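You operate a simulated robot arm through the tools that you are given. There is no shell and no other tool.

You are at the controls of a simulated robot arm. One attempt, no reset.

Task
Prime the skid pump with its hand pump till the glass shows FULL.
Fine: open the suction valve and the vent first; shut the vent after.

The check looks at the end state, three seconds after you hand in, the way a careful person would. Anything else that was tipped, shoved, dropped, spilled or broken makes it a failure.

Robot
A 7-joint arm with a three-finger gripper, fixed in place. Base frame: the origin is at the foot of the arm, x ahead of it, y to its left, z up. Units: mm, degrees, N and s.
Its first joint turns from -166.0 to 166.0 degrees. Payload 2.69 kg.
The TCP is the grasp point between the finger pads, 30 mm short of the fingertips. In the tool frame z runs along the fingers and y along their closing line. Largest opening 128 mm; the body of the gripper starts 117 mm behind the TCP.
Orientation is that of the tool frame in the base frame, as a unit quaternion [w, x, y, z]. With the fingers straight down and closing along the base's y, the tool's x points along the base's -x, its y along +y and its z along -z.

Tools
- The arm moves only by the tool send_rows. Its argument "moves" is a list of rows, each a list of 7 numbers: the opening, from 0 (shut) to 1 (fully open), then the shift along the tool's x, y, z in mm, then the turn, a rotation vector about the tool's x, y, z in degrees. In form: [[jaw, tx, ty, tz, ax, ay, az], ...]. A call has 1 to 20 rows; each row shifts and turns the commanded pose from where the row before left it, along the tool's axes as they then stand. Rows are played at 5 a second. More than 50 mm and 8.6 degrees between two rows, or a gripper value outside its range, and nothing of the call is played. Where a pose cannot be reached the arm comes as near as it can. A force on the tool above 40 N (or 10 N above the force at the start of the call, whichever is more), or a blocked arm, ends the call early, and 0.2 s more pass. Each finger halts on what it meets, pressing with about 38 N; the grip force reading is that of the motor and also rises with nothing between the fingers. The clock runs only during rows and for 0.2 s after the last one: add rows that do not move to give the fingers time. It gives the time, the measured TCP pose, the force on the tool (base axes), the opening and the grip force at its end, in the units of the frame above (readings bear some noise), with the torque about the TCP (base axes, N m) and any sound that the robot's microphone picked up.
- Cameras (640 x 400 px; columns grow to the right, rows downward): "scene" is fixed at [399.9, 499.8, 1473.6]; the picture's right is [-0.38, -0.93, 0.00], its down [-0.64, 0.26, -0.72] and it looks along [0.67, -0.27, -0.69] (base axes); focal length 224 px, centre (320, 200). "wrist" rides on the gripper at [58, 54, -131] in the tool frame; the picture's right is [-0.68, 0.74, 0.00], its down [-0.62, -0.57, -0.55] and it looks along [-0.40, -0.37, 0.84] (tool axes); focal length 234 px, centre (320, 200). There is no depth. A picture from a camera that has moved, and an enlarged one, comes with that camera's place and axes in the base frame and with its lens.
- capture(camera): a new picture of that camera. No time passes.
- slide_trunk(by): slides the trunk up (or, below 0, down) by that many mm; the arm rides with it, the base frame stays. It gives what a move gives, with no picture.
- inspect(camera, box): a new picture of the part [left, top, right, bottom] of that camera's present view, enlarged. No time passes.
- sign_off(): hands the job in; it is judged then, once.

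Places have to be worked out from the pictures, the camera data and where the tool is seen. Open the gripper and draw the arm clear of the work before you hand the job in, unless the task says otherwise.

The tools are called after ">>>" as name(argument=value, ...) on one line, values as JSON. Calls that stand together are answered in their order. send_rows: Moves the arm, as the interface text tells. Its arguments: {"type":"object","properties":{"moves":{"type":"array"}},"required":["moves"]} The other tools are called the same way: slide_trunk (by) slides the trunk up or down; capture (camera) takes a picture; inspect (camera, box) takes an enlarged picture of a part of a camera's view; sign_off () hands the job in.

At the start:

```text
time_s: 0.0
position: [653.9, 57.3, 1236.8]
tcp_rot: [0.001, -0.001, 1.0, 0.0]
ft_force: [0.0, 0.2, 0.4]
torque: [-0.01, 0.0, 0.04]
grip_width: 128.0
finger_force: 0.1
trunk travel left (down, up): [-200.0, 150.0]
```

scene: 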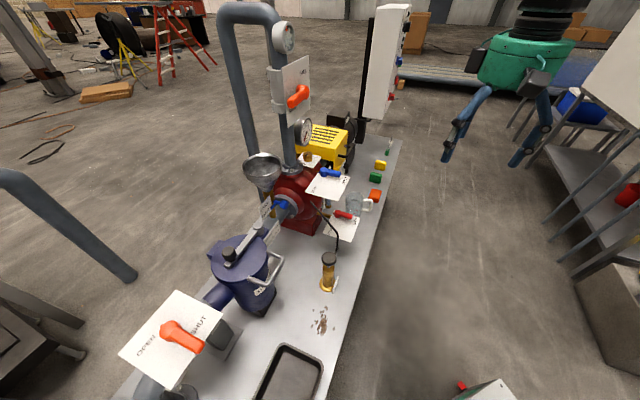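
wrist: 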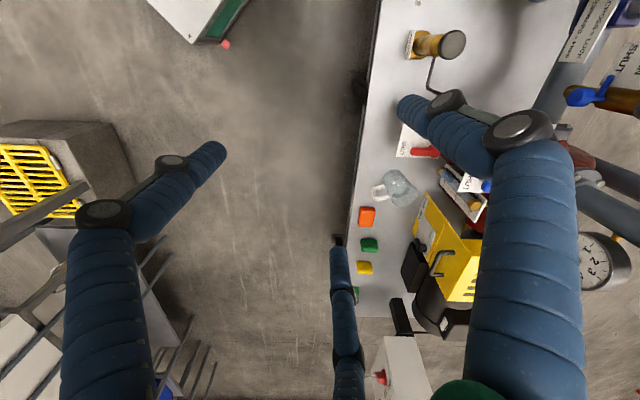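

I start by studying the scene enlarged: the skid with suction valve (orange handle lower left), blue vent, red handle, hand pump etc.

>>> inspect(camera="scene", box=[100, 270, 260, 400])

>>> inspect(camera="scene", box=[240, 130, 400, 250])

>>> inspect(camera="scene", box=[190, 200, 370, 330])

>>> inspect(camera="scene", box=[220, 0, 420, 150])

>>> inspect(camera="wrist", box=[340, 0, 640, 200])

```text
3.08 times, centred on (180, 335) of scene
camera zoom: at [399.9, 499.8, 1473.6], right [-0.38, -0.93, 0.0], down [-0.64, 0.26, -0.72], along [0.67, -0.27, -0.69], focal length 690 px, centre (751, -215)
```

zoom: 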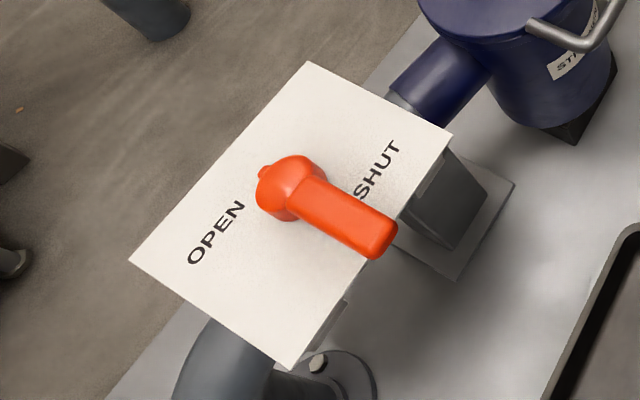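

```text
3.33 times, centred on (320, 190) of scene
camera zoom: at [399.9, 499.8, 1473.6], right [-0.38, -0.93, 0.0], down [-0.64, 0.26, -0.72], along [0.67, -0.27, -0.69], focal length 747 px, centre (320, 233)
```

zoom: 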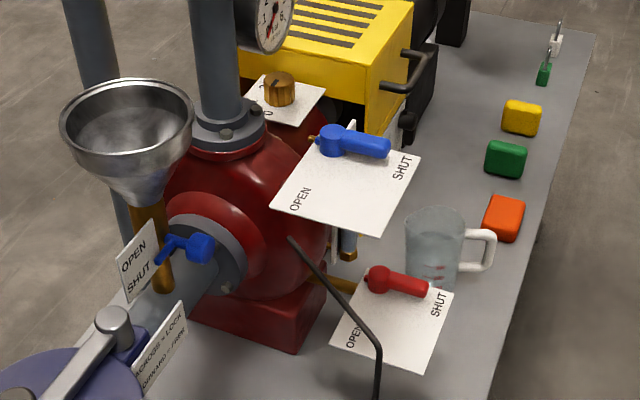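

```text
3.08 times, centred on (280, 265) of scene
camera zoom: at [399.9, 499.8, 1473.6], right [-0.38, -0.93, 0.0], down [-0.64, 0.26, -0.72], along [0.67, -0.27, -0.69], focal length 690 px, centre (443, 0)
```

zoom: 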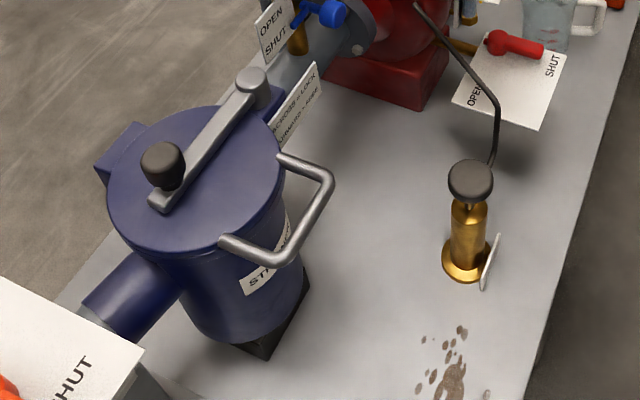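

```text
2.67 times, centred on (320, 75) of scene
camera zoom: at [399.9, 499.8, 1473.6], right [-0.38, -0.93, 0.0], down [-0.64, 0.26, -0.72], along [0.67, -0.27, -0.69], focal length 598 px, centre (320, 533)
```

zoom: 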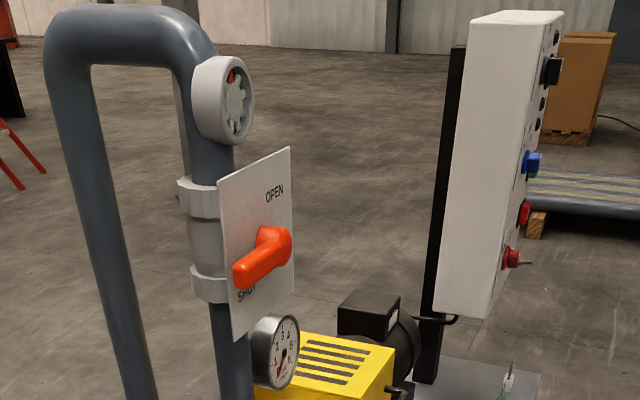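

```text
2.00 times, centred on (490, 100) of wrist
camera zoom: at [595.5, 110.4, 1366.8], right [0.68, 0.74, 0.0], down [0.62, -0.57, 0.55], along [0.4, -0.37, -0.84], focal length 468 px, centre (-20, 400)
```

zoom: 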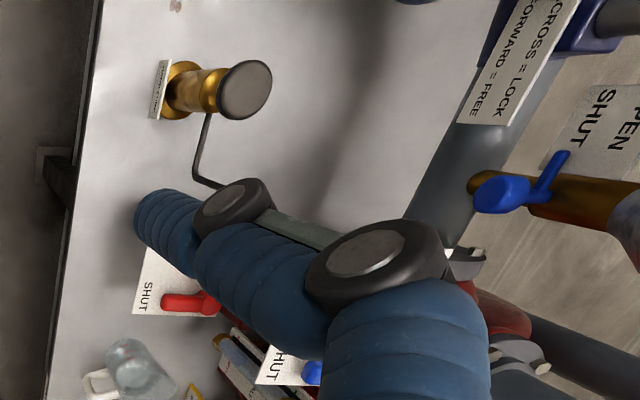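

Triangulating both views puts the hand-pump knob near (772, 317, 795) with the deck at about z 600. I need readable labels, so I turn the tool about its axis to swing the wrist camera toward +y (suction valve side) while staying high and clear.

>>> send_rows(moves=[[1, 0, 0, 0, 0, 0, -8], [1, 0, 0, 0, 0, 0, -8], [1, 0, 0, 0, 0, 0, -8], [1, 0, 0, 0, 0, 0, -8], [1, 0, 0, 0, 0, 0, -8], [1, 0, 0, 0, 0, 0, -8], [1, 0, 0, 0, 0, 0, -8], [1, 0, 0, 0, 0, 0, -8], [1, 0, 0, 0, 0, 0, -8], [1, 0, 0, 0, 0, 0, -8], [1, 0, 0, 0, 0, 0, -8]])

```text
time_s: 2.4
position: [654.4, 55.9, 1236.3]
tcp_rot: [0.0, -0.696, 0.718, 0.0]
ft_force: [0.0, 0.1, -0.1]
torque: [-0.01, -0.01, -0.02]
grip_width: 127.7
finger_force: 0.1
trunk travel left (down, up): [-200.0, 150.0]
```

The tool turned about 88°; now I look through the wrist camera.

>>> capture(camera="wrist")

>>> capture(camera="scene")

```text
taken
camera wrist: at [598.6, 0.0, 1366.9], right [-0.71, 0.7, 0.0], down [0.58, 0.6, 0.55], along [0.38, 0.39, -0.84], focal length 234 px, centre (320, 200)
```

wrist: 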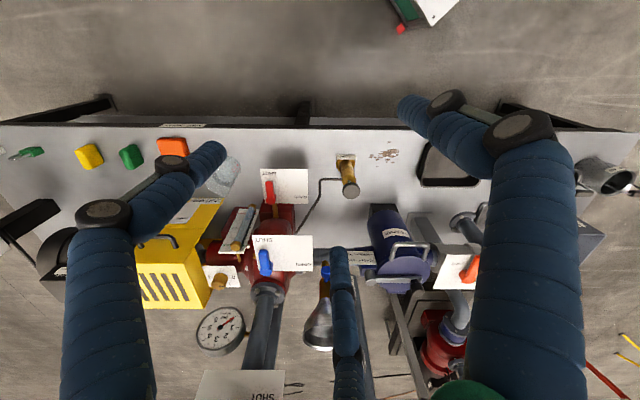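

```text
taken
```

scene: 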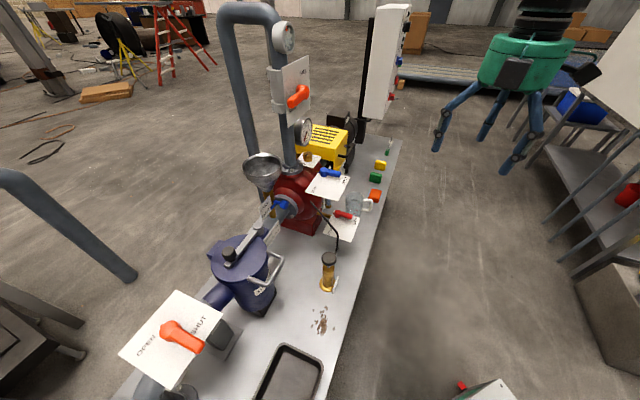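

The wrist view now shows the whole skid (robot's near edge at the top). I enlarge its parts to read labels.

>>> inspect(camera="wrist", box=[180, 120, 400, 320])

>>> inspect(camera="wrist", box=[320, 140, 500, 300])

>>> inspect(camera="wrist", box=[0, 120, 220, 280])

```text
2.00 times, centred on (290, 220) of wrist
camera zoom: at [598.6, 0.0, 1366.9], right [-0.71, 0.7, 0.0], down [0.58, 0.6, 0.55], along [0.38, 0.39, -0.84], focal length 468 px, centre (380, 160)
```

zoom: 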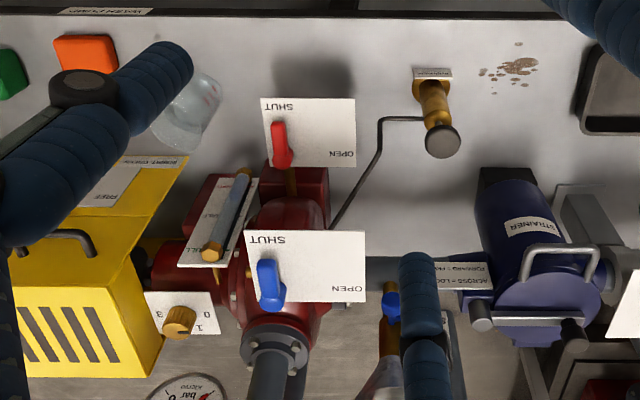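

```text
2.50 times, centred on (410, 220) of wrist
camera zoom: at [598.6, 0.0, 1366.9], right [-0.71, 0.7, 0.0], down [0.58, 0.6, 0.55], along [0.38, 0.39, -0.84], focal length 585 px, centre (95, 150)
```

zoom: 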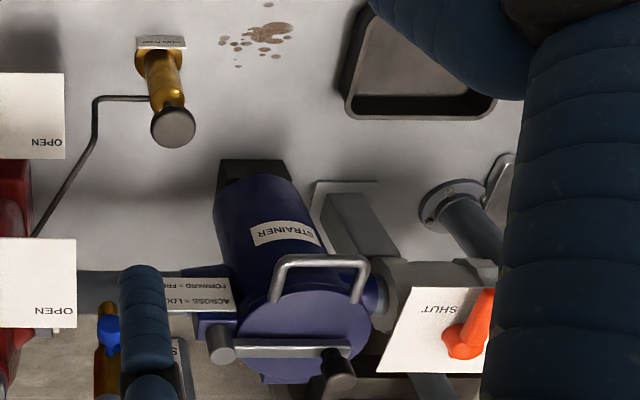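

```text
2.50 times, centred on (110, 200) of wrist
camera zoom: at [598.6, 0.0, 1366.9], right [-0.71, 0.7, 0.0], down [0.58, 0.6, 0.55], along [0.38, 0.39, -0.84], focal length 585 px, centre (845, 200)
```

zoom: 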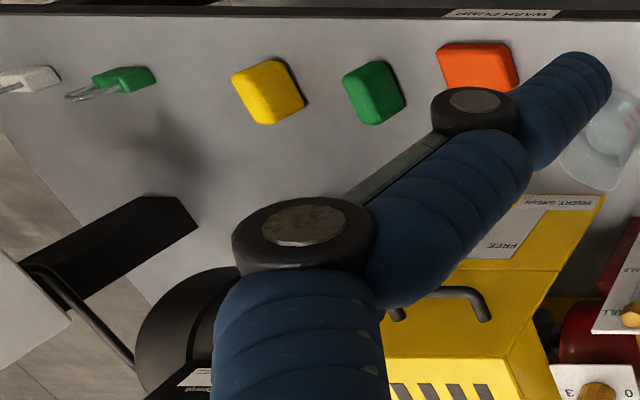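

The skid lies at 45° to the base frame; I judge suction-valve pivot ≈ (687, 761, 883), upper blue handle ≈ (1029, 240, 962), red handle ≈ (985, 180, 755). Labels are still unreadable, so I move the wrist camera nearer the pump, staying above everything there.

>>> send_rows(moves=[[1, -10.8, -32.3, 30, 0, 0, 0], [1, -10.8, -32.3, 30, 0, 0, 0], [1, -10.8, -32.3, 30, 0, 0, 0], [1, -10.8, -32.3, 30, 0, 0, 0], [1, -10.8, -32.3, 30, 0, 0, 0]])

>>> capture(camera="wrist")

>>> capture(camera="scene")

```text
time_s: 3.6
position: [818.2, 105.7, 1084.7]
tcp_rot: [0.001, -0.695, 0.719, 0.001]
ft_force: [-0.5, 0.3, 0.3]
torque: [-0.01, 0.05, -0.01]
grip_width: 127.9
finger_force: 0.0
trunk travel left (down, up): [-200.0, 150.0]
```

```text
taken
camera wrist: at [762.7, 49.3, 1215.8], right [-0.71, 0.7, 0.0], down [0.59, 0.6, 0.55], along [0.38, 0.39, -0.84], focal length 234 px, centre (320, 200)
```

wrist: 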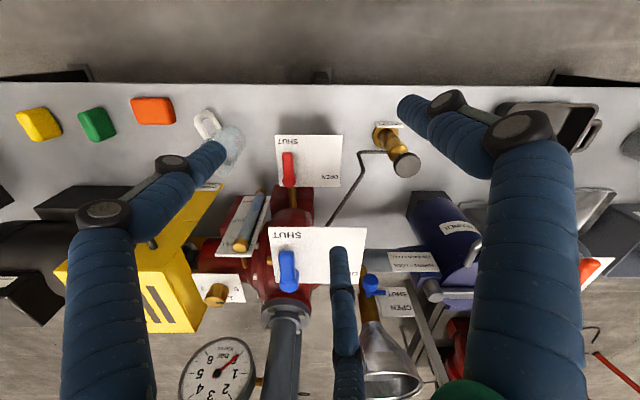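

```text
taken
```

scene: 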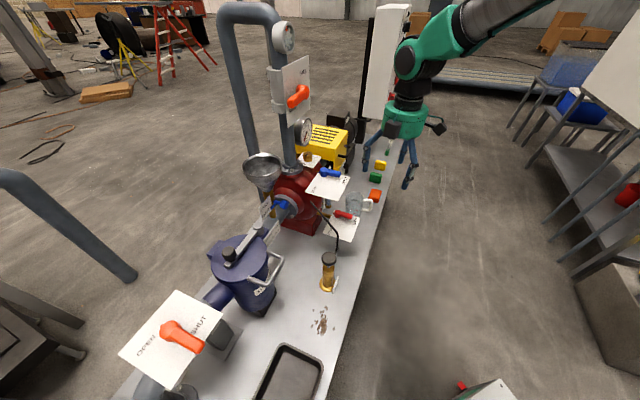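

I enlarge the central region of the wrist view to read the plates and the glass.

>>> inspect(camera="wrist", box=[190, 120, 350, 220])

>>> inspect(camera="wrist", box=[190, 200, 350, 310])

>>> inspect(camera="wrist", box=[340, 110, 500, 320])

>>> inspect(camera="scene", box=[290, 150, 370, 220])

```text
4.00 times, centred on (270, 170) of wrist
camera zoom: at [762.7, 49.3, 1215.8], right [-0.71, 0.7, 0.0], down [0.59, 0.6, 0.55], along [0.38, 0.39, -0.84], focal length 937 px, centre (520, 320)
```

zoom: 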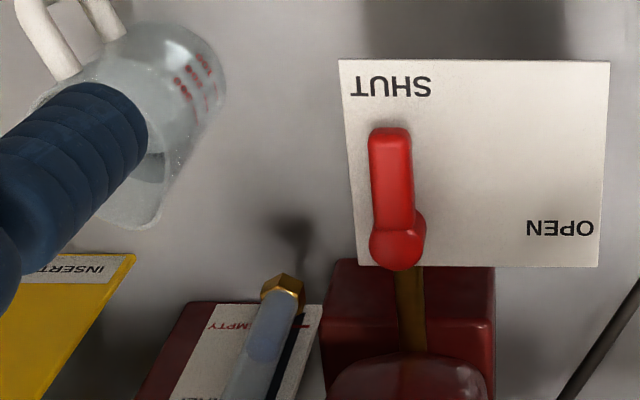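

```text
3.64 times, centred on (270, 255) of wrist
camera zoom: at [762.7, 49.3, 1215.8], right [-0.71, 0.7, 0.0], down [0.59, 0.6, 0.55], along [0.38, 0.39, -0.84], focal length 852 px, centre (502, 0)
```

zoom: 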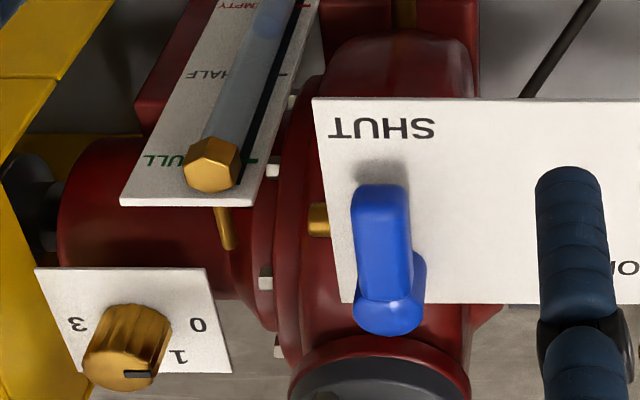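

```text
1.90 times, centred on (420, 215) of wrist
camera zoom: at [762.7, 49.3, 1215.8], right [-0.71, 0.7, 0.0], down [0.59, 0.6, 0.55], along [0.38, 0.39, -0.84], focal length 446 px, centre (130, 171)
```

zoom: 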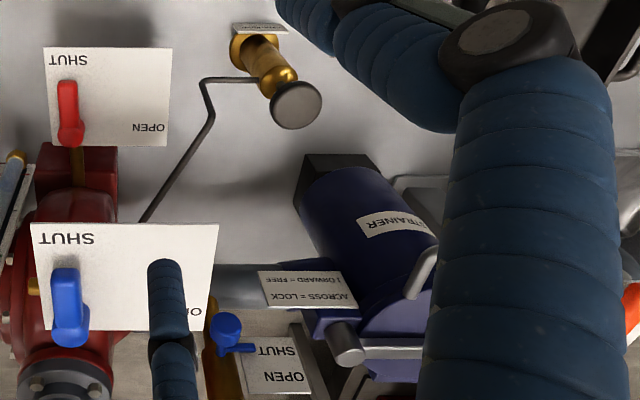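

```text
5.71 times, centred on (330, 185) of scene
camera zoom: at [399.9, 499.8, 1473.6], right [-0.38, -0.93, 0.0], down [-0.64, 0.26, -0.72], along [0.67, -0.27, -0.69], focal length 1280 px, centre (263, 286)
```

zoom: 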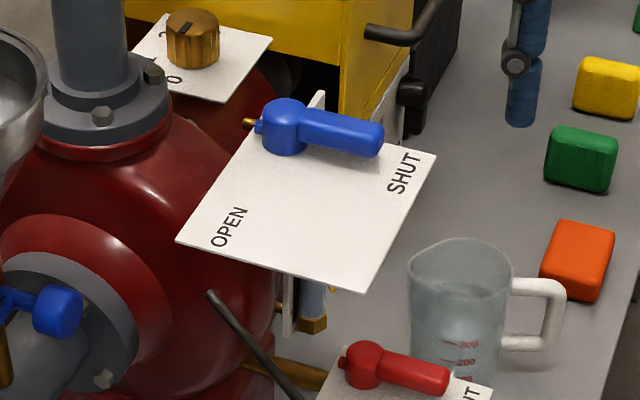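

The glass plate reads EMPTY/HALF/FULL; the upper blue handle, red handle and suction handle all point at SHUT (toward the robot). To read the labels from the front I tilt the tool ~32° so the camera looks more horizontally at the pump.

>>> send_rows(moves=[[1, 0, 0, 0, 5.5, -5.8, 0], [1, 0, 0, 0, 5.5, -5.8, 0], [1, 0, 0, 0, 5.5, -5.8, 0], [1, 0, 0, 0, 5.5, -5.8, 0]])

>>> capture(camera="wrist")

```text
time_s: 4.6
position: [817.4, 105.8, 1086.7]
tcp_rot: [0.276, -0.668, 0.691, 0.002]
ft_force: [0.3, 0.1, 0.6]
torque: [0.04, 0.06, 0.06]
grip_width: 128.2
finger_force: 0.0
trunk travel left (down, up): [-200.0, 150.0]
```

```text
taken
camera wrist: at [720.8, 8.3, 1155.3], right [-0.71, 0.7, -0.01], down [0.29, 0.3, 0.91], along [0.64, 0.64, -0.42], focal length 234 px, centre (320, 200)
```

wrist: 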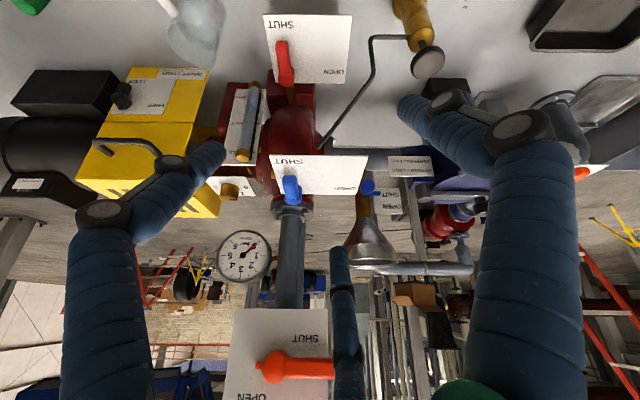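

I can see the front of the pump now; enlarging to read labels.

>>> inspect(camera="wrist", box=[200, 60, 380, 220])

>>> inspect(camera="wrist", box=[340, 0, 480, 110])

>>> inspect(camera="wrist", box=[80, 50, 240, 180])

>>> inspect(camera="wrist", box=[330, 130, 490, 280])

>>> inspect(camera="scene", box=[360, 0, 430, 120])

```text
2.50 times, centred on (290, 140) of wrist
camera zoom: at [720.8, 8.3, 1155.3], right [-0.71, 0.7, -0.01], down [0.29, 0.3, 0.91], along [0.64, 0.64, -0.42], focal length 585 px, centre (395, 350)
```

zoom: 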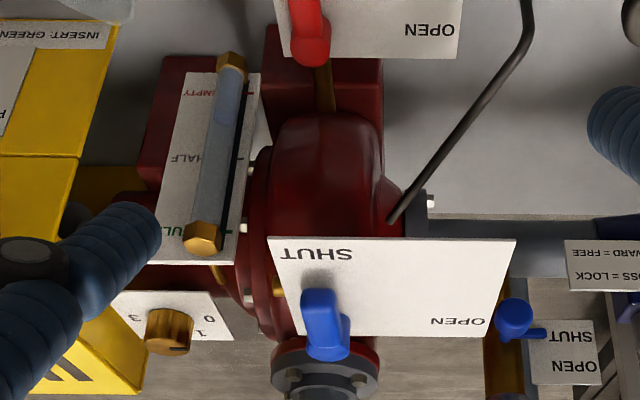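

```text
3.64 times, centred on (410, 55) of wrist
camera zoom: at [720.8, 8.3, 1155.3], right [-0.71, 0.7, -0.01], down [0.29, 0.3, 0.91], along [0.64, 0.64, -0.42], focal length 852 px, centre (-7, 727)
```

zoom: 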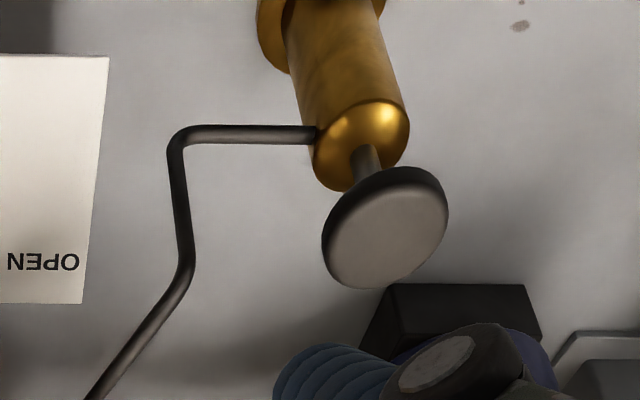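

```text
3.08 times, centred on (160, 115) of wrist
camera zoom: at [720.8, 8.3, 1155.3], right [-0.71, 0.7, -0.01], down [0.29, 0.3, 0.91], along [0.64, 0.64, -0.42], focal length 720 px, centre (812, 462)
```

zoom: 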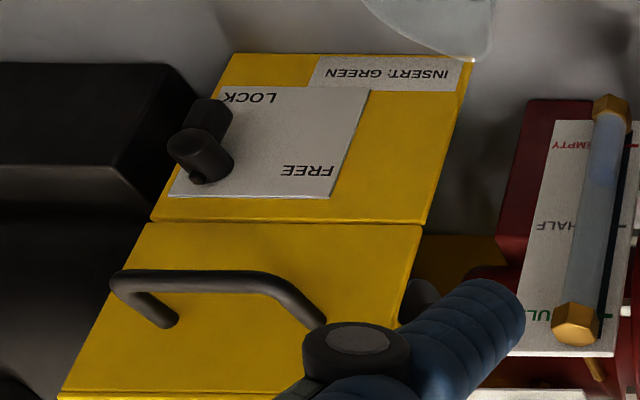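

```text
2.67 times, centred on (410, 205) of wrist
camera zoom: at [720.8, 8.3, 1155.3], right [-0.71, 0.7, -0.01], down [0.29, 0.3, 0.91], along [0.64, 0.64, -0.42], focal length 624 px, centre (80, 187)
```

zoom: 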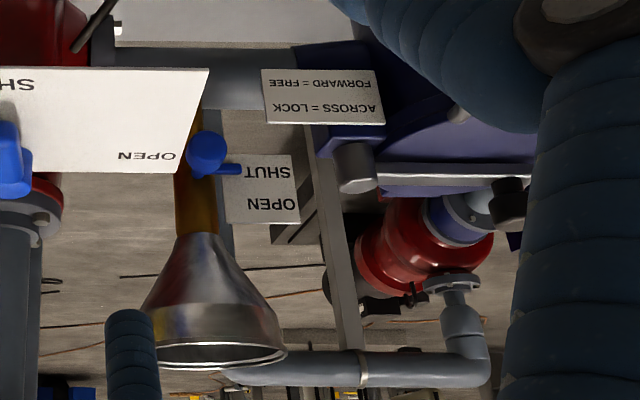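

```text
3.33 times, centred on (395, 60) of scene
camera zoom: at [399.9, 499.8, 1473.6], right [-0.38, -0.93, 0.0], down [-0.64, 0.26, -0.72], along [0.67, -0.27, -0.69], focal length 747 px, centre (70, 667)
```

zoom: 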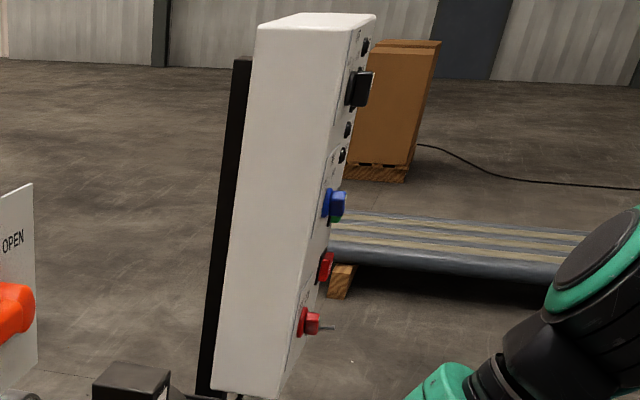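

Vent = blue handle on the pump casing, drain = red, funnel cock separate; hand-pump plunger stands out a little above its barrel. Before touching anything I close the gripper here in free air to see what the fingers look like shut.

>>> send_rows(moves=[[0, 0, 0, 0, 0, 0, 0], [0, 0, 0, 0, 0, 0, 0], [0, 0, 0, 0, 0, 0, 0], [0, 0, 0, 0, 0, 0, 0]])

>>> capture(camera="wrist")

>>> inspect(camera="scene", box=[340, 60, 480, 200])

```text
time_s: 5.6
position: [816.8, 104.5, 1086.3]
tcp_rot: [0.275, -0.669, 0.691, 0.003]
ft_force: [-0.4, -0.3, 0.4]
torque: [-0.01, -0.03, 0.01]
grip_width: 2.1
finger_force: 31.9
trunk travel left (down, up): [-200.0, 150.0]
```

```text
taken
camera wrist: at [720.9, 8.6, 1154.9], right [-0.71, 0.7, -0.01], down [0.29, 0.3, 0.91], along [0.64, 0.64, -0.42], focal length 234 px, centre (320, 200)
```

wrist: 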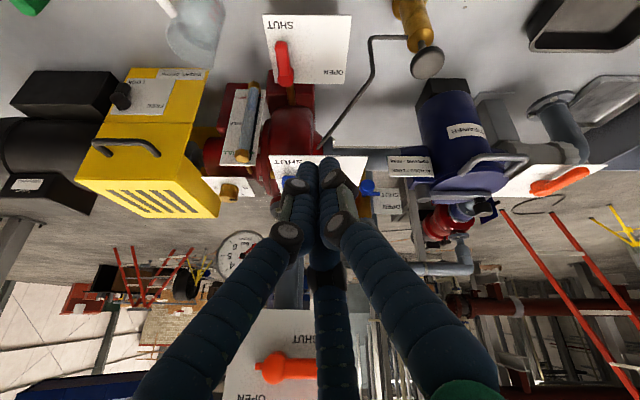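

```text
2.86 times, centred on (410, 130) of scene
camera zoom: at [399.9, 499.8, 1473.6], right [-0.38, -0.93, 0.0], down [-0.64, 0.26, -0.72], along [0.67, -0.27, -0.69], focal length 640 px, centre (63, 400)
```

zoom: 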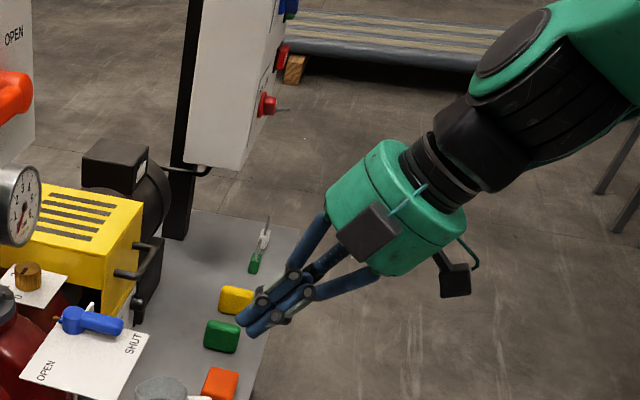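

Closed, the three fingers form a compact pusher about 30–40 mm wide. I now fly in front of the suction valve to (527, 604, 969) for a close view of its handle; the straight path stays well above the deck gear.

>>> send_rows(moves=[[0, -33, 28, 13.5, 0, 0, 0], [0, -33, 28, 13.5, 0, 0, 0], [0, -33, 28, 13.5, 0, 0, 0], [0, -33, 28, 13.5, 0, 0, 0], [0, -33, 28, 13.5, 0, 0, 0], [0, -33, 28, 13.5, 0, 0, 0], [0, -33, 28, 13.5, 0, 0, 0], [0, -33, 28, 13.5, 0, 0, 0], [0, -33, 28, 13.5, 0, 0, 0], [0, -33, 28, 13.5, 0, 0, 0], [0, -33, 28, 13.5, 0, 0, 0], [0, -33, 28, 13.5, 0, 0, 0], [0, -33, 28, 13.5, 0, 0, 0]])

>>> capture(camera="wrist")

>>> capture(camera="scene")

```text
time_s: 8.4
position: [524.7, 605.4, 972.3]
tcp_rot: [0.276, -0.669, 0.691, 0.002]
ft_force: [-1.6, -3.3, -12.2]
torque: [0.84, -0.73, 0.06]
grip_width: 2.0
finger_force: 31.4
trunk travel left (down, up): [-200.0, 150.0]
```

```text
taken
camera wrist: at [429.9, 508.1, 1040.7], right [-0.71, 0.7, -0.01], down [0.29, 0.3, 0.91], along [0.64, 0.64, -0.42], focal length 234 px, centre (320, 200)
```

wrist: 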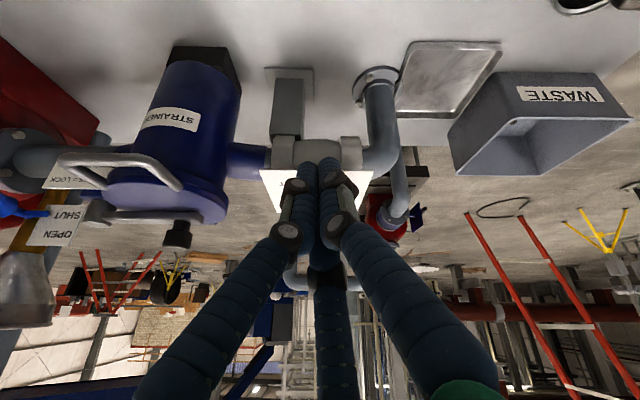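

```text
taken
```

scene: 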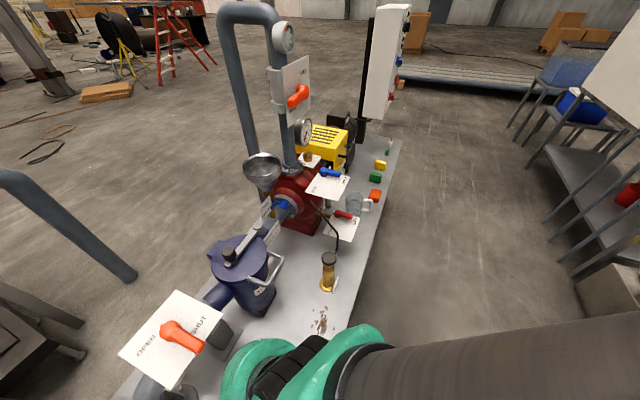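

The readings show ~12 N downward; I check with a still row whether that is contact or just braking.

>>> send_rows(moves=[[0, 0, 0, 0, 0, 0, 0], [0, 0, 0, 0, 0, 0, 0]])

>>> inspect(camera="scene", box=[100, 270, 420, 400])

>>> inspect(camera="wrist", box=[230, 110, 410, 260])

```text
time_s: 9.0
position: [528.2, 605.3, 969.1]
tcp_rot: [0.276, -0.668, 0.692, 0.003]
ft_force: [0.3, 0.5, 0.0]
torque: [-0.03, 0.04, 0.0]
grip_width: 1.8
finger_force: 31.5
trunk travel left (down, up): [-200.0, 150.0]
```

```text
2.00 times, centred on (260, 335) of scene
camera zoom: at [399.9, 499.8, 1473.6], right [-0.38, -0.93, 0.0], down [-0.64, 0.26, -0.72], along [0.67, -0.27, -0.69], focal length 448 px, centre (440, -70)
```

zoom: 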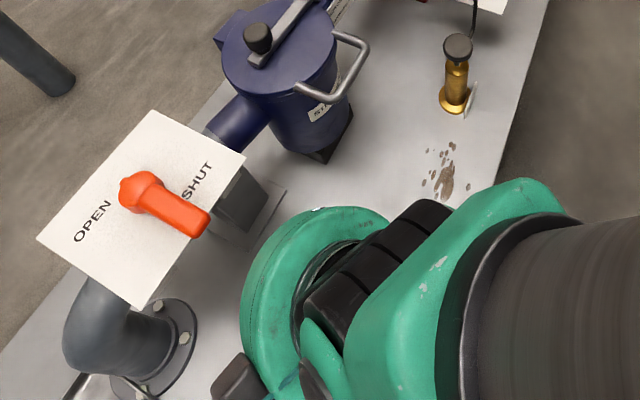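

```text
2.67 times, centred on (320, 185) of wrist
camera zoom: at [431.2, 509.2, 1038.5], right [-0.71, 0.7, -0.01], down [0.29, 0.3, 0.91], along [0.64, 0.64, -0.42], focal length 624 px, centre (320, 240)
```

zoom: 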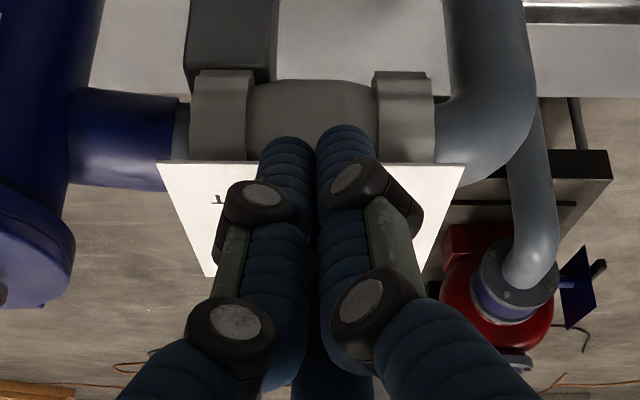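

That was only braking (now 0 N). In skid axes (e1 along skid toward suction, e2 away from robot) the pivot is at e1≈52, e2≈1024, plate at z≈857, handle tip near e2≈940. I shift to the strainer side of the handle and look at it from there.

>>> send_rows(moves=[[0, 12.5, -39.7, 16.7, 0, 0, 0], [0, 12.5, -39.7, 16.7, 0, 0, 0], [0, 0, 0, 0, 0, 0, 0]])

>>> capture(camera="wrist")

>>> inspect(camera="scene", box=[100, 270, 340, 400])

```text
time_s: 9.8
position: [614.4, 586.5, 961.0]
tcp_rot: [0.275, -0.668, 0.692, 0.003]
ft_force: [0.5, 0.4, 0.1]
torque: [0.04, 0.04, 0.04]
grip_width: 2.0
finger_force: 31.1
trunk travel left (down, up): [-200.0, 150.0]
```

```text
taken
camera wrist: at [518.3, 488.9, 1029.6], right [-0.71, 0.7, -0.01], down [0.29, 0.3, 0.91], along [0.64, 0.64, -0.42], focal length 234 px, centre (320, 200)
```

wrist: 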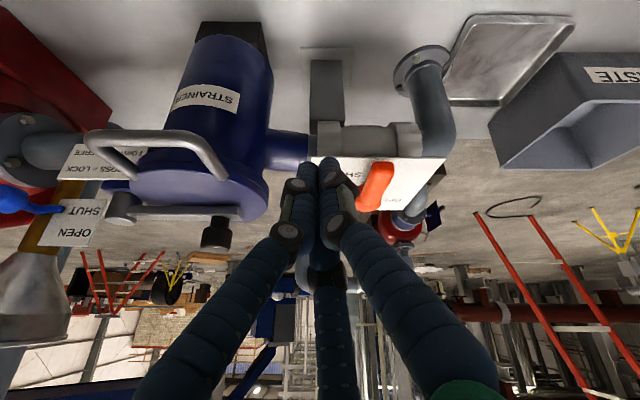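

```text
2.67 times, centred on (220, 335) of scene
camera zoom: at [399.9, 499.8, 1473.6], right [-0.38, -0.93, 0.0], down [-0.64, 0.26, -0.72], along [0.67, -0.27, -0.69], focal length 598 px, centre (587, -160)
```

zoom: 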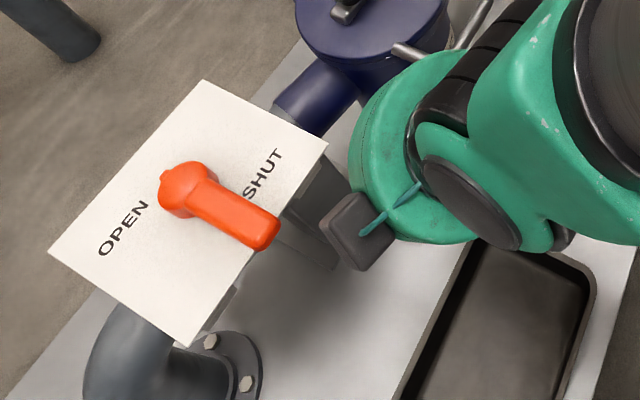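

Zoom on the handle from the wrist to gauge its height over the plate.

>>> inspect(camera="wrist", box=[290, 130, 460, 240])

```text
3.64 times, centred on (375, 185) of wrist
camera zoom: at [518.3, 488.9, 1029.6], right [-0.71, 0.7, -0.01], down [0.29, 0.3, 0.91], along [0.64, 0.64, -0.42], focal length 852 px, centre (120, 254)
```

zoom: 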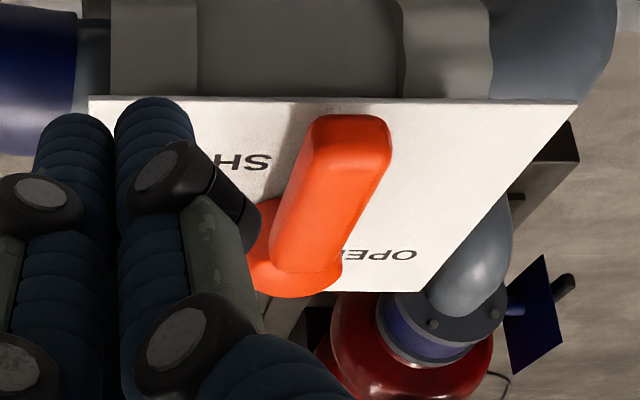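

Handle tip centre ≈ (628, 702, 882), about 25 mm wide, ~15 mm above the plate (z≈857). I bring the closed fingertips down beside it on the SHUT-label side, tips at z≈872, clear of the handle and plate.

>>> send_rows(moves=[[0, -15.7, -7.9, 35.3, 0, 0, 0], [0, -15.7, -7.9, 35.3, 0, 0, 0], [0, -15.7, -7.9, 35.3, 0, 0, 0], [0, 0, 0, 0, 0, 0, 0]])

>>> capture(camera="wrist")

>>> inspect(camera="scene", box=[100, 270, 300, 400])

```text
time_s: 10.8
position: [674.6, 665.1, 899.2]
tcp_rot: [0.277, -0.669, 0.69, 0.004]
ft_force: [-0.6, 0.5, 1.0]
torque: [-0.01, -0.02, 0.02]
grip_width: 2.2
finger_force: 31.5
trunk travel left (down, up): [-200.0, 150.0]
```

```text
taken
camera wrist: at [577.6, 568.9, 967.7], right [-0.71, 0.7, -0.01], down [0.29, 0.3, 0.91], along [0.64, 0.65, -0.41], focal length 234 px, centre (320, 200)
```

wrist: 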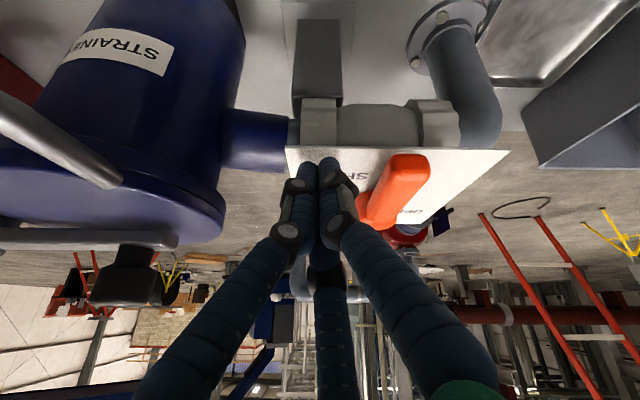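

```text
3.08 times, centred on (200, 335) of scene
camera zoom: at [399.9, 499.8, 1473.6], right [-0.38, -0.93, 0.0], down [-0.64, 0.26, -0.72], along [0.67, -0.27, -0.69], focal length 690 px, centre (689, -215)
```

zoom: 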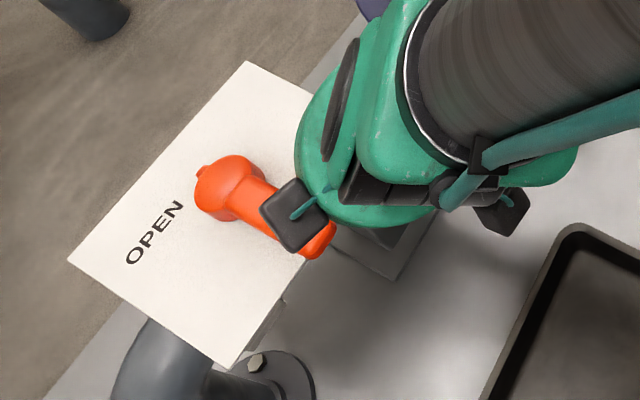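

The fingertips sit beside the handle with clearance. I start pushing it in +e1 along an arc (first ~30°), watching the force.

>>> send_rows(moves=[[0, -13.1, 10.6, 1.4, 0, 0, 0], [0, -10.2, 9.6, 0.5, 0, 0, 0], [0, -9.6, 14.3, -1.8, 0, 0, 0], [0, -11.8, 13.4, -0.4, 0, 0, 0]])

>>> capture(camera="wrist")

>>> inspect(camera="scene", box=[100, 270, 300, 400])

```text
time_s: 11.8
position: [628.5, 713.3, 897.6]
tcp_rot: [0.275, -0.668, 0.692, 0.003]
ft_force: [-0.4, 0.2, 0.2]
torque: [-0.01, -0.03, -0.01]
grip_width: 2.3
finger_force: 31.3
trunk travel left (down, up): [-200.0, 150.0]
```

```text
taken
camera wrist: at [531.3, 616.4, 965.9], right [-0.71, 0.7, -0.01], down [0.29, 0.3, 0.91], along [0.64, 0.64, -0.42], focal length 234 px, centre (320, 200)
```

wrist: 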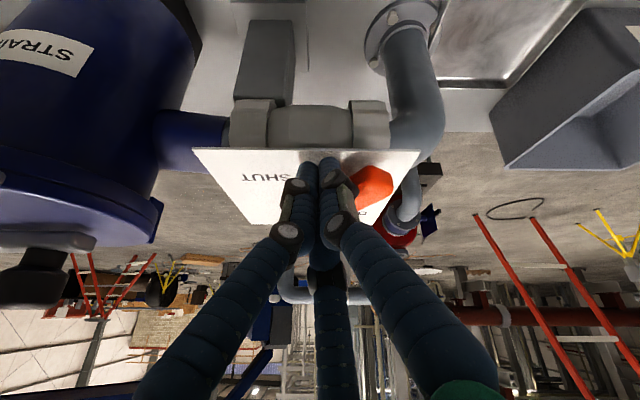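

```text
3.08 times, centred on (200, 335) of scene
camera zoom: at [399.9, 499.8, 1473.6], right [-0.38, -0.93, 0.0], down [-0.64, 0.26, -0.72], along [0.67, -0.27, -0.69], focal length 690 px, centre (689, -215)
```

zoom: 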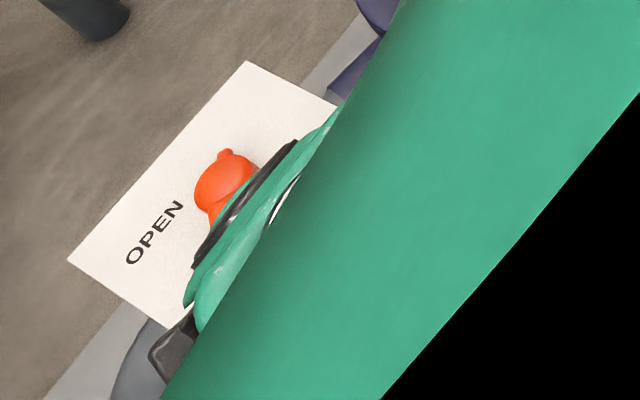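

The handle has swung about 30° with negligible force. I continue the arc to ~75–90°.

>>> send_rows(moves=[[0, -12.4, 10.5, 1.1, 0, 0, 0], [0, -16, 6.7, 4.3, 0, 0, 0], [0, -16.5, 2.5, 6.4, 0, 0, 0], [0, -15.8, -1.8, 7.9, 0, 0, 0]])

>>> capture(camera="wrist")

>>> inspect(camera="scene", box=[100, 270, 300, 400])

```text
time_s: 12.8
position: [615.3, 778.7, 898.4]
tcp_rot: [0.275, -0.668, 0.692, 0.002]
ft_force: [-1.0, -0.3, -0.4]
torque: [0.01, 0.02, 0.03]
grip_width: 2.2
finger_force: 31.7
trunk travel left (down, up): [-200.0, 150.0]
```

```text
taken
camera wrist: at [519.3, 681.5, 966.5], right [-0.71, 0.7, -0.01], down [0.29, 0.3, 0.91], along [0.64, 0.64, -0.42], focal length 234 px, centre (320, 200)
```

wrist: 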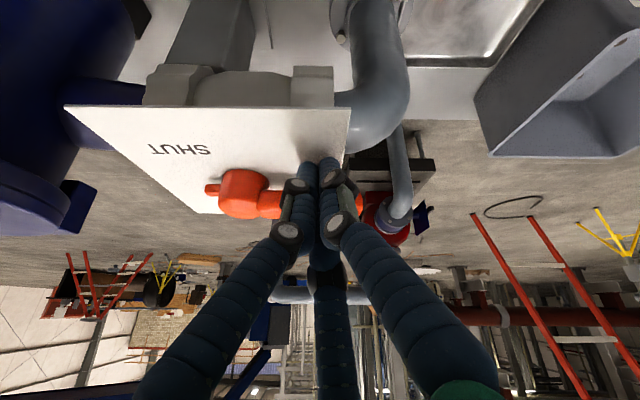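

```text
3.08 times, centred on (200, 335) of scene
camera zoom: at [399.9, 499.8, 1473.6], right [-0.38, -0.93, 0.0], down [-0.64, 0.26, -0.72], along [0.67, -0.27, -0.69], focal length 690 px, centre (689, -215)
```

zoom: 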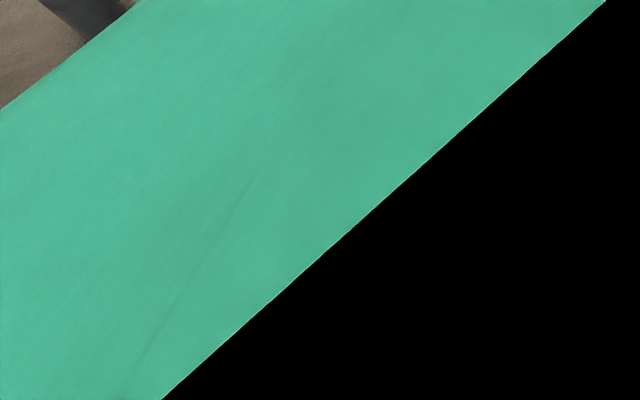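

The handle now looks roughly along the pipe. I enlarge to judge its angle.

>>> inspect(camera="wrist", box=[180, 130, 370, 250])

```text
3.33 times, centred on (275, 190) of wrist
camera zoom: at [519.3, 681.5, 966.5], right [-0.71, 0.7, -0.01], down [0.29, 0.3, 0.91], along [0.64, 0.64, -0.42], focal length 781 px, centre (470, 233)
```

zoom: 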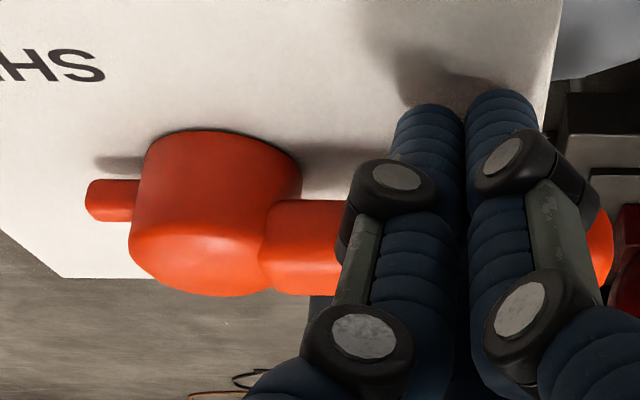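

It is near 85–90°. I nudge another ~12 mm to seat it against its stop, watching for a force rise.

>>> send_rows(moves=[[0, -4.4, -2.8, 3.2, 0, 0, 0], [0, -4.4, -2.8, 3.2, 0, 0, 0]])

>>> inspect(camera="wrist", box=[180, 130, 370, 250])

```text
time_s: 13.4
position: [618.9, 780.3, 892.2]
tcp_rot: [0.272, -0.669, 0.691, 0.001]
ft_force: [-12.2, -10.9, 4.3]
torque: [-0.09, 0.02, 0.04]
grip_width: 2.3
finger_force: 31.1
out of reach, approached as far as the arm can: row 2
trunk travel left (down, up): [-200.0, 150.0]
stopped in row 2: the force on the tool passed its limit at 46 N (the readings are from after the stop); the commanded pose is now the measured one
```

```text
3.33 times, centred on (275, 190) of wrist
camera zoom: at [521.2, 685.0, 962.5], right [-0.71, 0.7, -0.01], down [0.29, 0.31, 0.91], along [0.64, 0.64, -0.42], focal length 781 px, centre (470, 233)
```

zoom: 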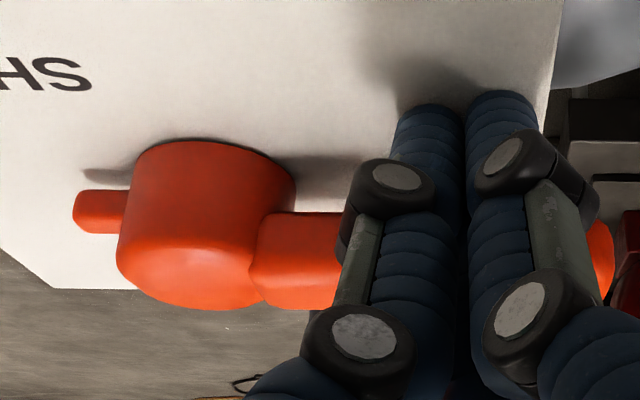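

Force built up squarely against +e2 motion – the valve is on its stop. I back the tool off toward the robot and up, then verify from both cameras.

>>> send_rows(moves=[[0, 12.9, 12, -28.6, 0, 0, 0], [0, 12, 11.1, -42, 0, 0, 0], [0, 12, 11.1, -42, 0, 0, 0], [0, 12, 11.1, -42, 0, 0, 0], [0, 12, 11.1, -42, 0, 0, 0], [0, 0, 0, 0, 0, 0, 0]])

>>> capture(camera="wrist")

>>> capture(camera="scene")

```text
time_s: 14.8
position: [493.9, 658.6, 1017.0]
tcp_rot: [0.273, -0.669, 0.691, 0.001]
ft_force: [-0.8, 0.2, -0.5]
torque: [0.02, -0.02, 0.01]
grip_width: 2.2
finger_force: 32.0
trunk travel left (down, up): [-200.0, 150.0]
```

```text
taken
camera wrist: at [397.7, 561.5, 1085.8], right [-0.71, 0.7, -0.01], down [0.29, 0.31, 0.91], along [0.64, 0.64, -0.42], focal length 234 px, centre (320, 200)
```

wrist: 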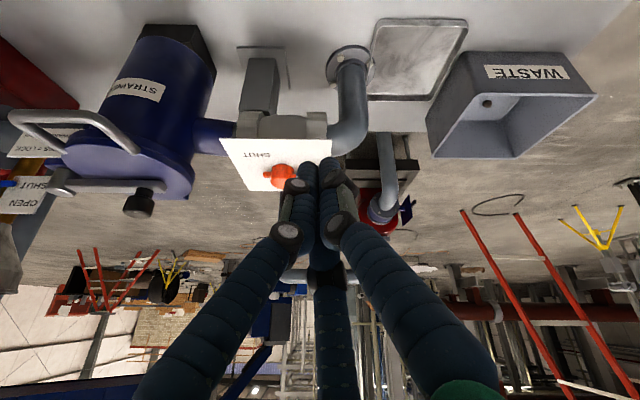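

```text
taken
```

scene: 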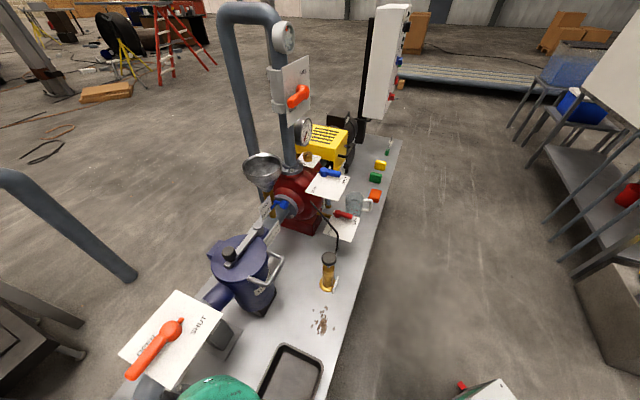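

The scene now shows the suction handle lying on OPEN. Next is the vent: I place its pivot at about (1014, 237, 981), handle tip (970, 193, 979), plate z≈958, and fly at z≥1017 to a point in front of it on the motor side.

>>> send_rows(moves=[[0, 32, -31.4, -5.7, 0, 0, 0], [0, 32, -31.4, -5.7, 0, 0, 0], [0, 32, -31.4, -5.7, 0, 0, 0], [0, 32, -31.4, -5.7, 0, 0, 0], [0, 32, -31.4, -5.7, 0, 0, 0], [0, 32, -31.4, -5.7, 0, 0, 0], [0, 32, -31.4, -5.7, 0, 0, 0], [0, 32, -31.4, -5.7, 0, 0, 0], [0, 32, -31.4, -5.7, 0, 0, 0], [0, 32, -31.4, -5.7, 0, 0, 0], [0, 32, -31.4, -5.7, 0, 0, 0], [0, 32, -31.4, -5.7, 0, 0, 0], [0, 32, -31.4, -5.7, 0, 0, 0], [0, 32, -31.4, -5.7, 0, 0, 0], [0, 32, -31.4, -5.7, 0, 0, 0], [0, 32, -31.4, -5.7, 0, 0, 0], [0, 0, 0, 0, 0, 0, 0]])

>>> capture(camera="wrist")

>>> capture(camera="scene")

```text
time_s: 18.4
position: [948.5, 98.3, 1081.4]
tcp_rot: [0.273, -0.668, 0.692, 0.001]
ft_force: [0.4, -0.8, 0.2]
torque: [0.03, -0.02, 0.05]
grip_width: 2.0
finger_force: 31.2
trunk travel left (down, up): [-200.0, 150.0]
```

```text
taken
camera wrist: at [852.5, 2.7, 1151.7], right [-0.71, 0.7, -0.01], down [0.29, 0.31, 0.91], along [0.64, 0.64, -0.42], focal length 234 px, centre (320, 200)
```

wrist: 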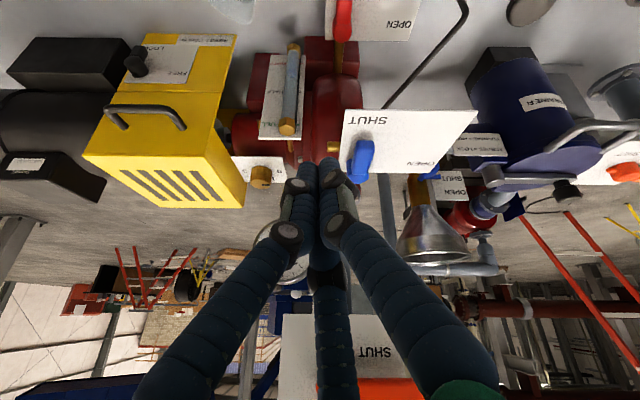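

```text
taken
```

scene: 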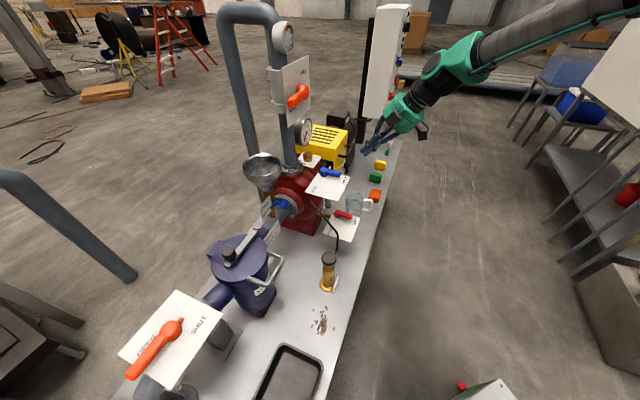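

I zoom in on the vent handle from here to refine its position.

>>> inspect(camera="wrist", box=[310, 90, 490, 210])

>>> inspect(camera="scene", box=[290, 130, 430, 220])

```text
3.33 times, centred on (400, 150) of wrist
camera zoom: at [852.5, 2.7, 1151.7], right [-0.71, 0.7, -0.01], down [0.29, 0.31, 0.91], along [0.64, 0.64, -0.42], focal length 781 px, centre (53, 367)
```

zoom: 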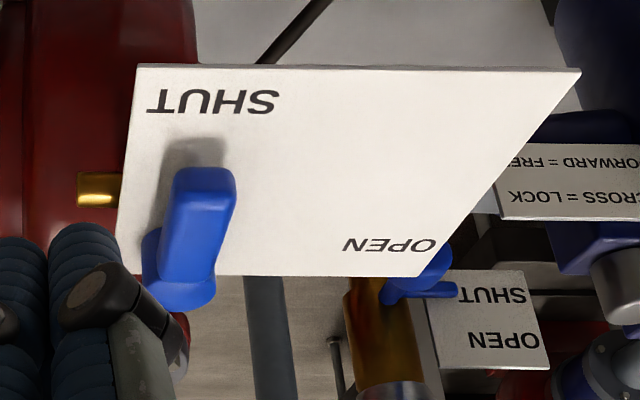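

```text
4.44 times, centred on (360, 175) of scene
camera zoom: at [399.9, 499.8, 1473.6], right [-0.38, -0.93, 0.0], down [-0.64, 0.26, -0.72], along [0.67, -0.27, -0.69], focal length 996 px, centre (142, 311)
```

zoom: 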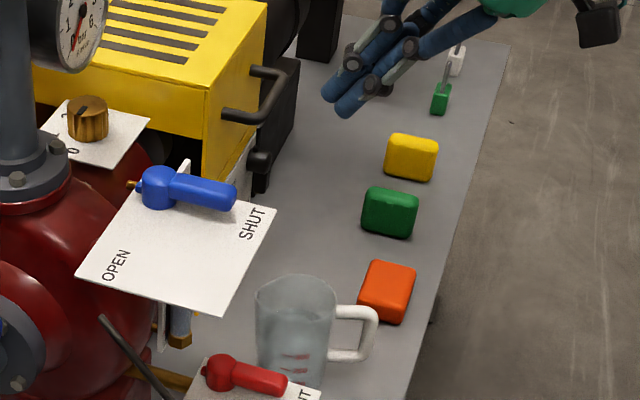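

Handle tip refined to (970, 193, 980), pivot (1013, 238, 977), plate z≈960. To gain reach I yaw the tilted tool 25° toward the radial direction before approaching.

>>> send_rows(moves=[[0, 0, 0, 0, 2.4, 2.28, 5.31], [0, 0, 0, 0, 2.4, 2.28, 5.31], [0, 0, 0, 0, 2.4, 2.28, 5.31], [0, 0, 0, 0, 2.4, 2.28, 5.31], [0, 0, 0, 0, 0, 0, 0]])

>>> capture(camera="wrist")

```text
time_s: 19.6
position: [949.3, 100.1, 1082.5]
tcp_rot: [0.267, -0.502, 0.82, -0.058]
ft_force: [0.5, -0.9, 0.1]
torque: [0.0, -0.02, 0.01]
grip_width: 1.8
finger_force: 31.4
trunk travel left (down, up): [-200.0, 150.0]
```

```text
taken
camera wrist: at [819.9, 54.0, 1151.8], right [-0.35, 0.94, -0.01], down [0.39, 0.16, 0.91], along [0.85, 0.31, -0.42], focal length 234 px, centre (320, 200)
```

wrist: 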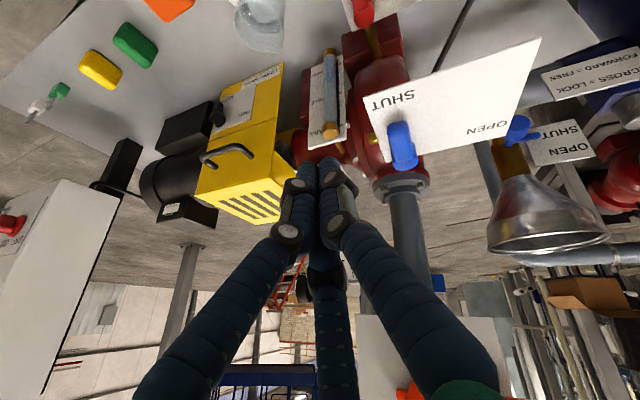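

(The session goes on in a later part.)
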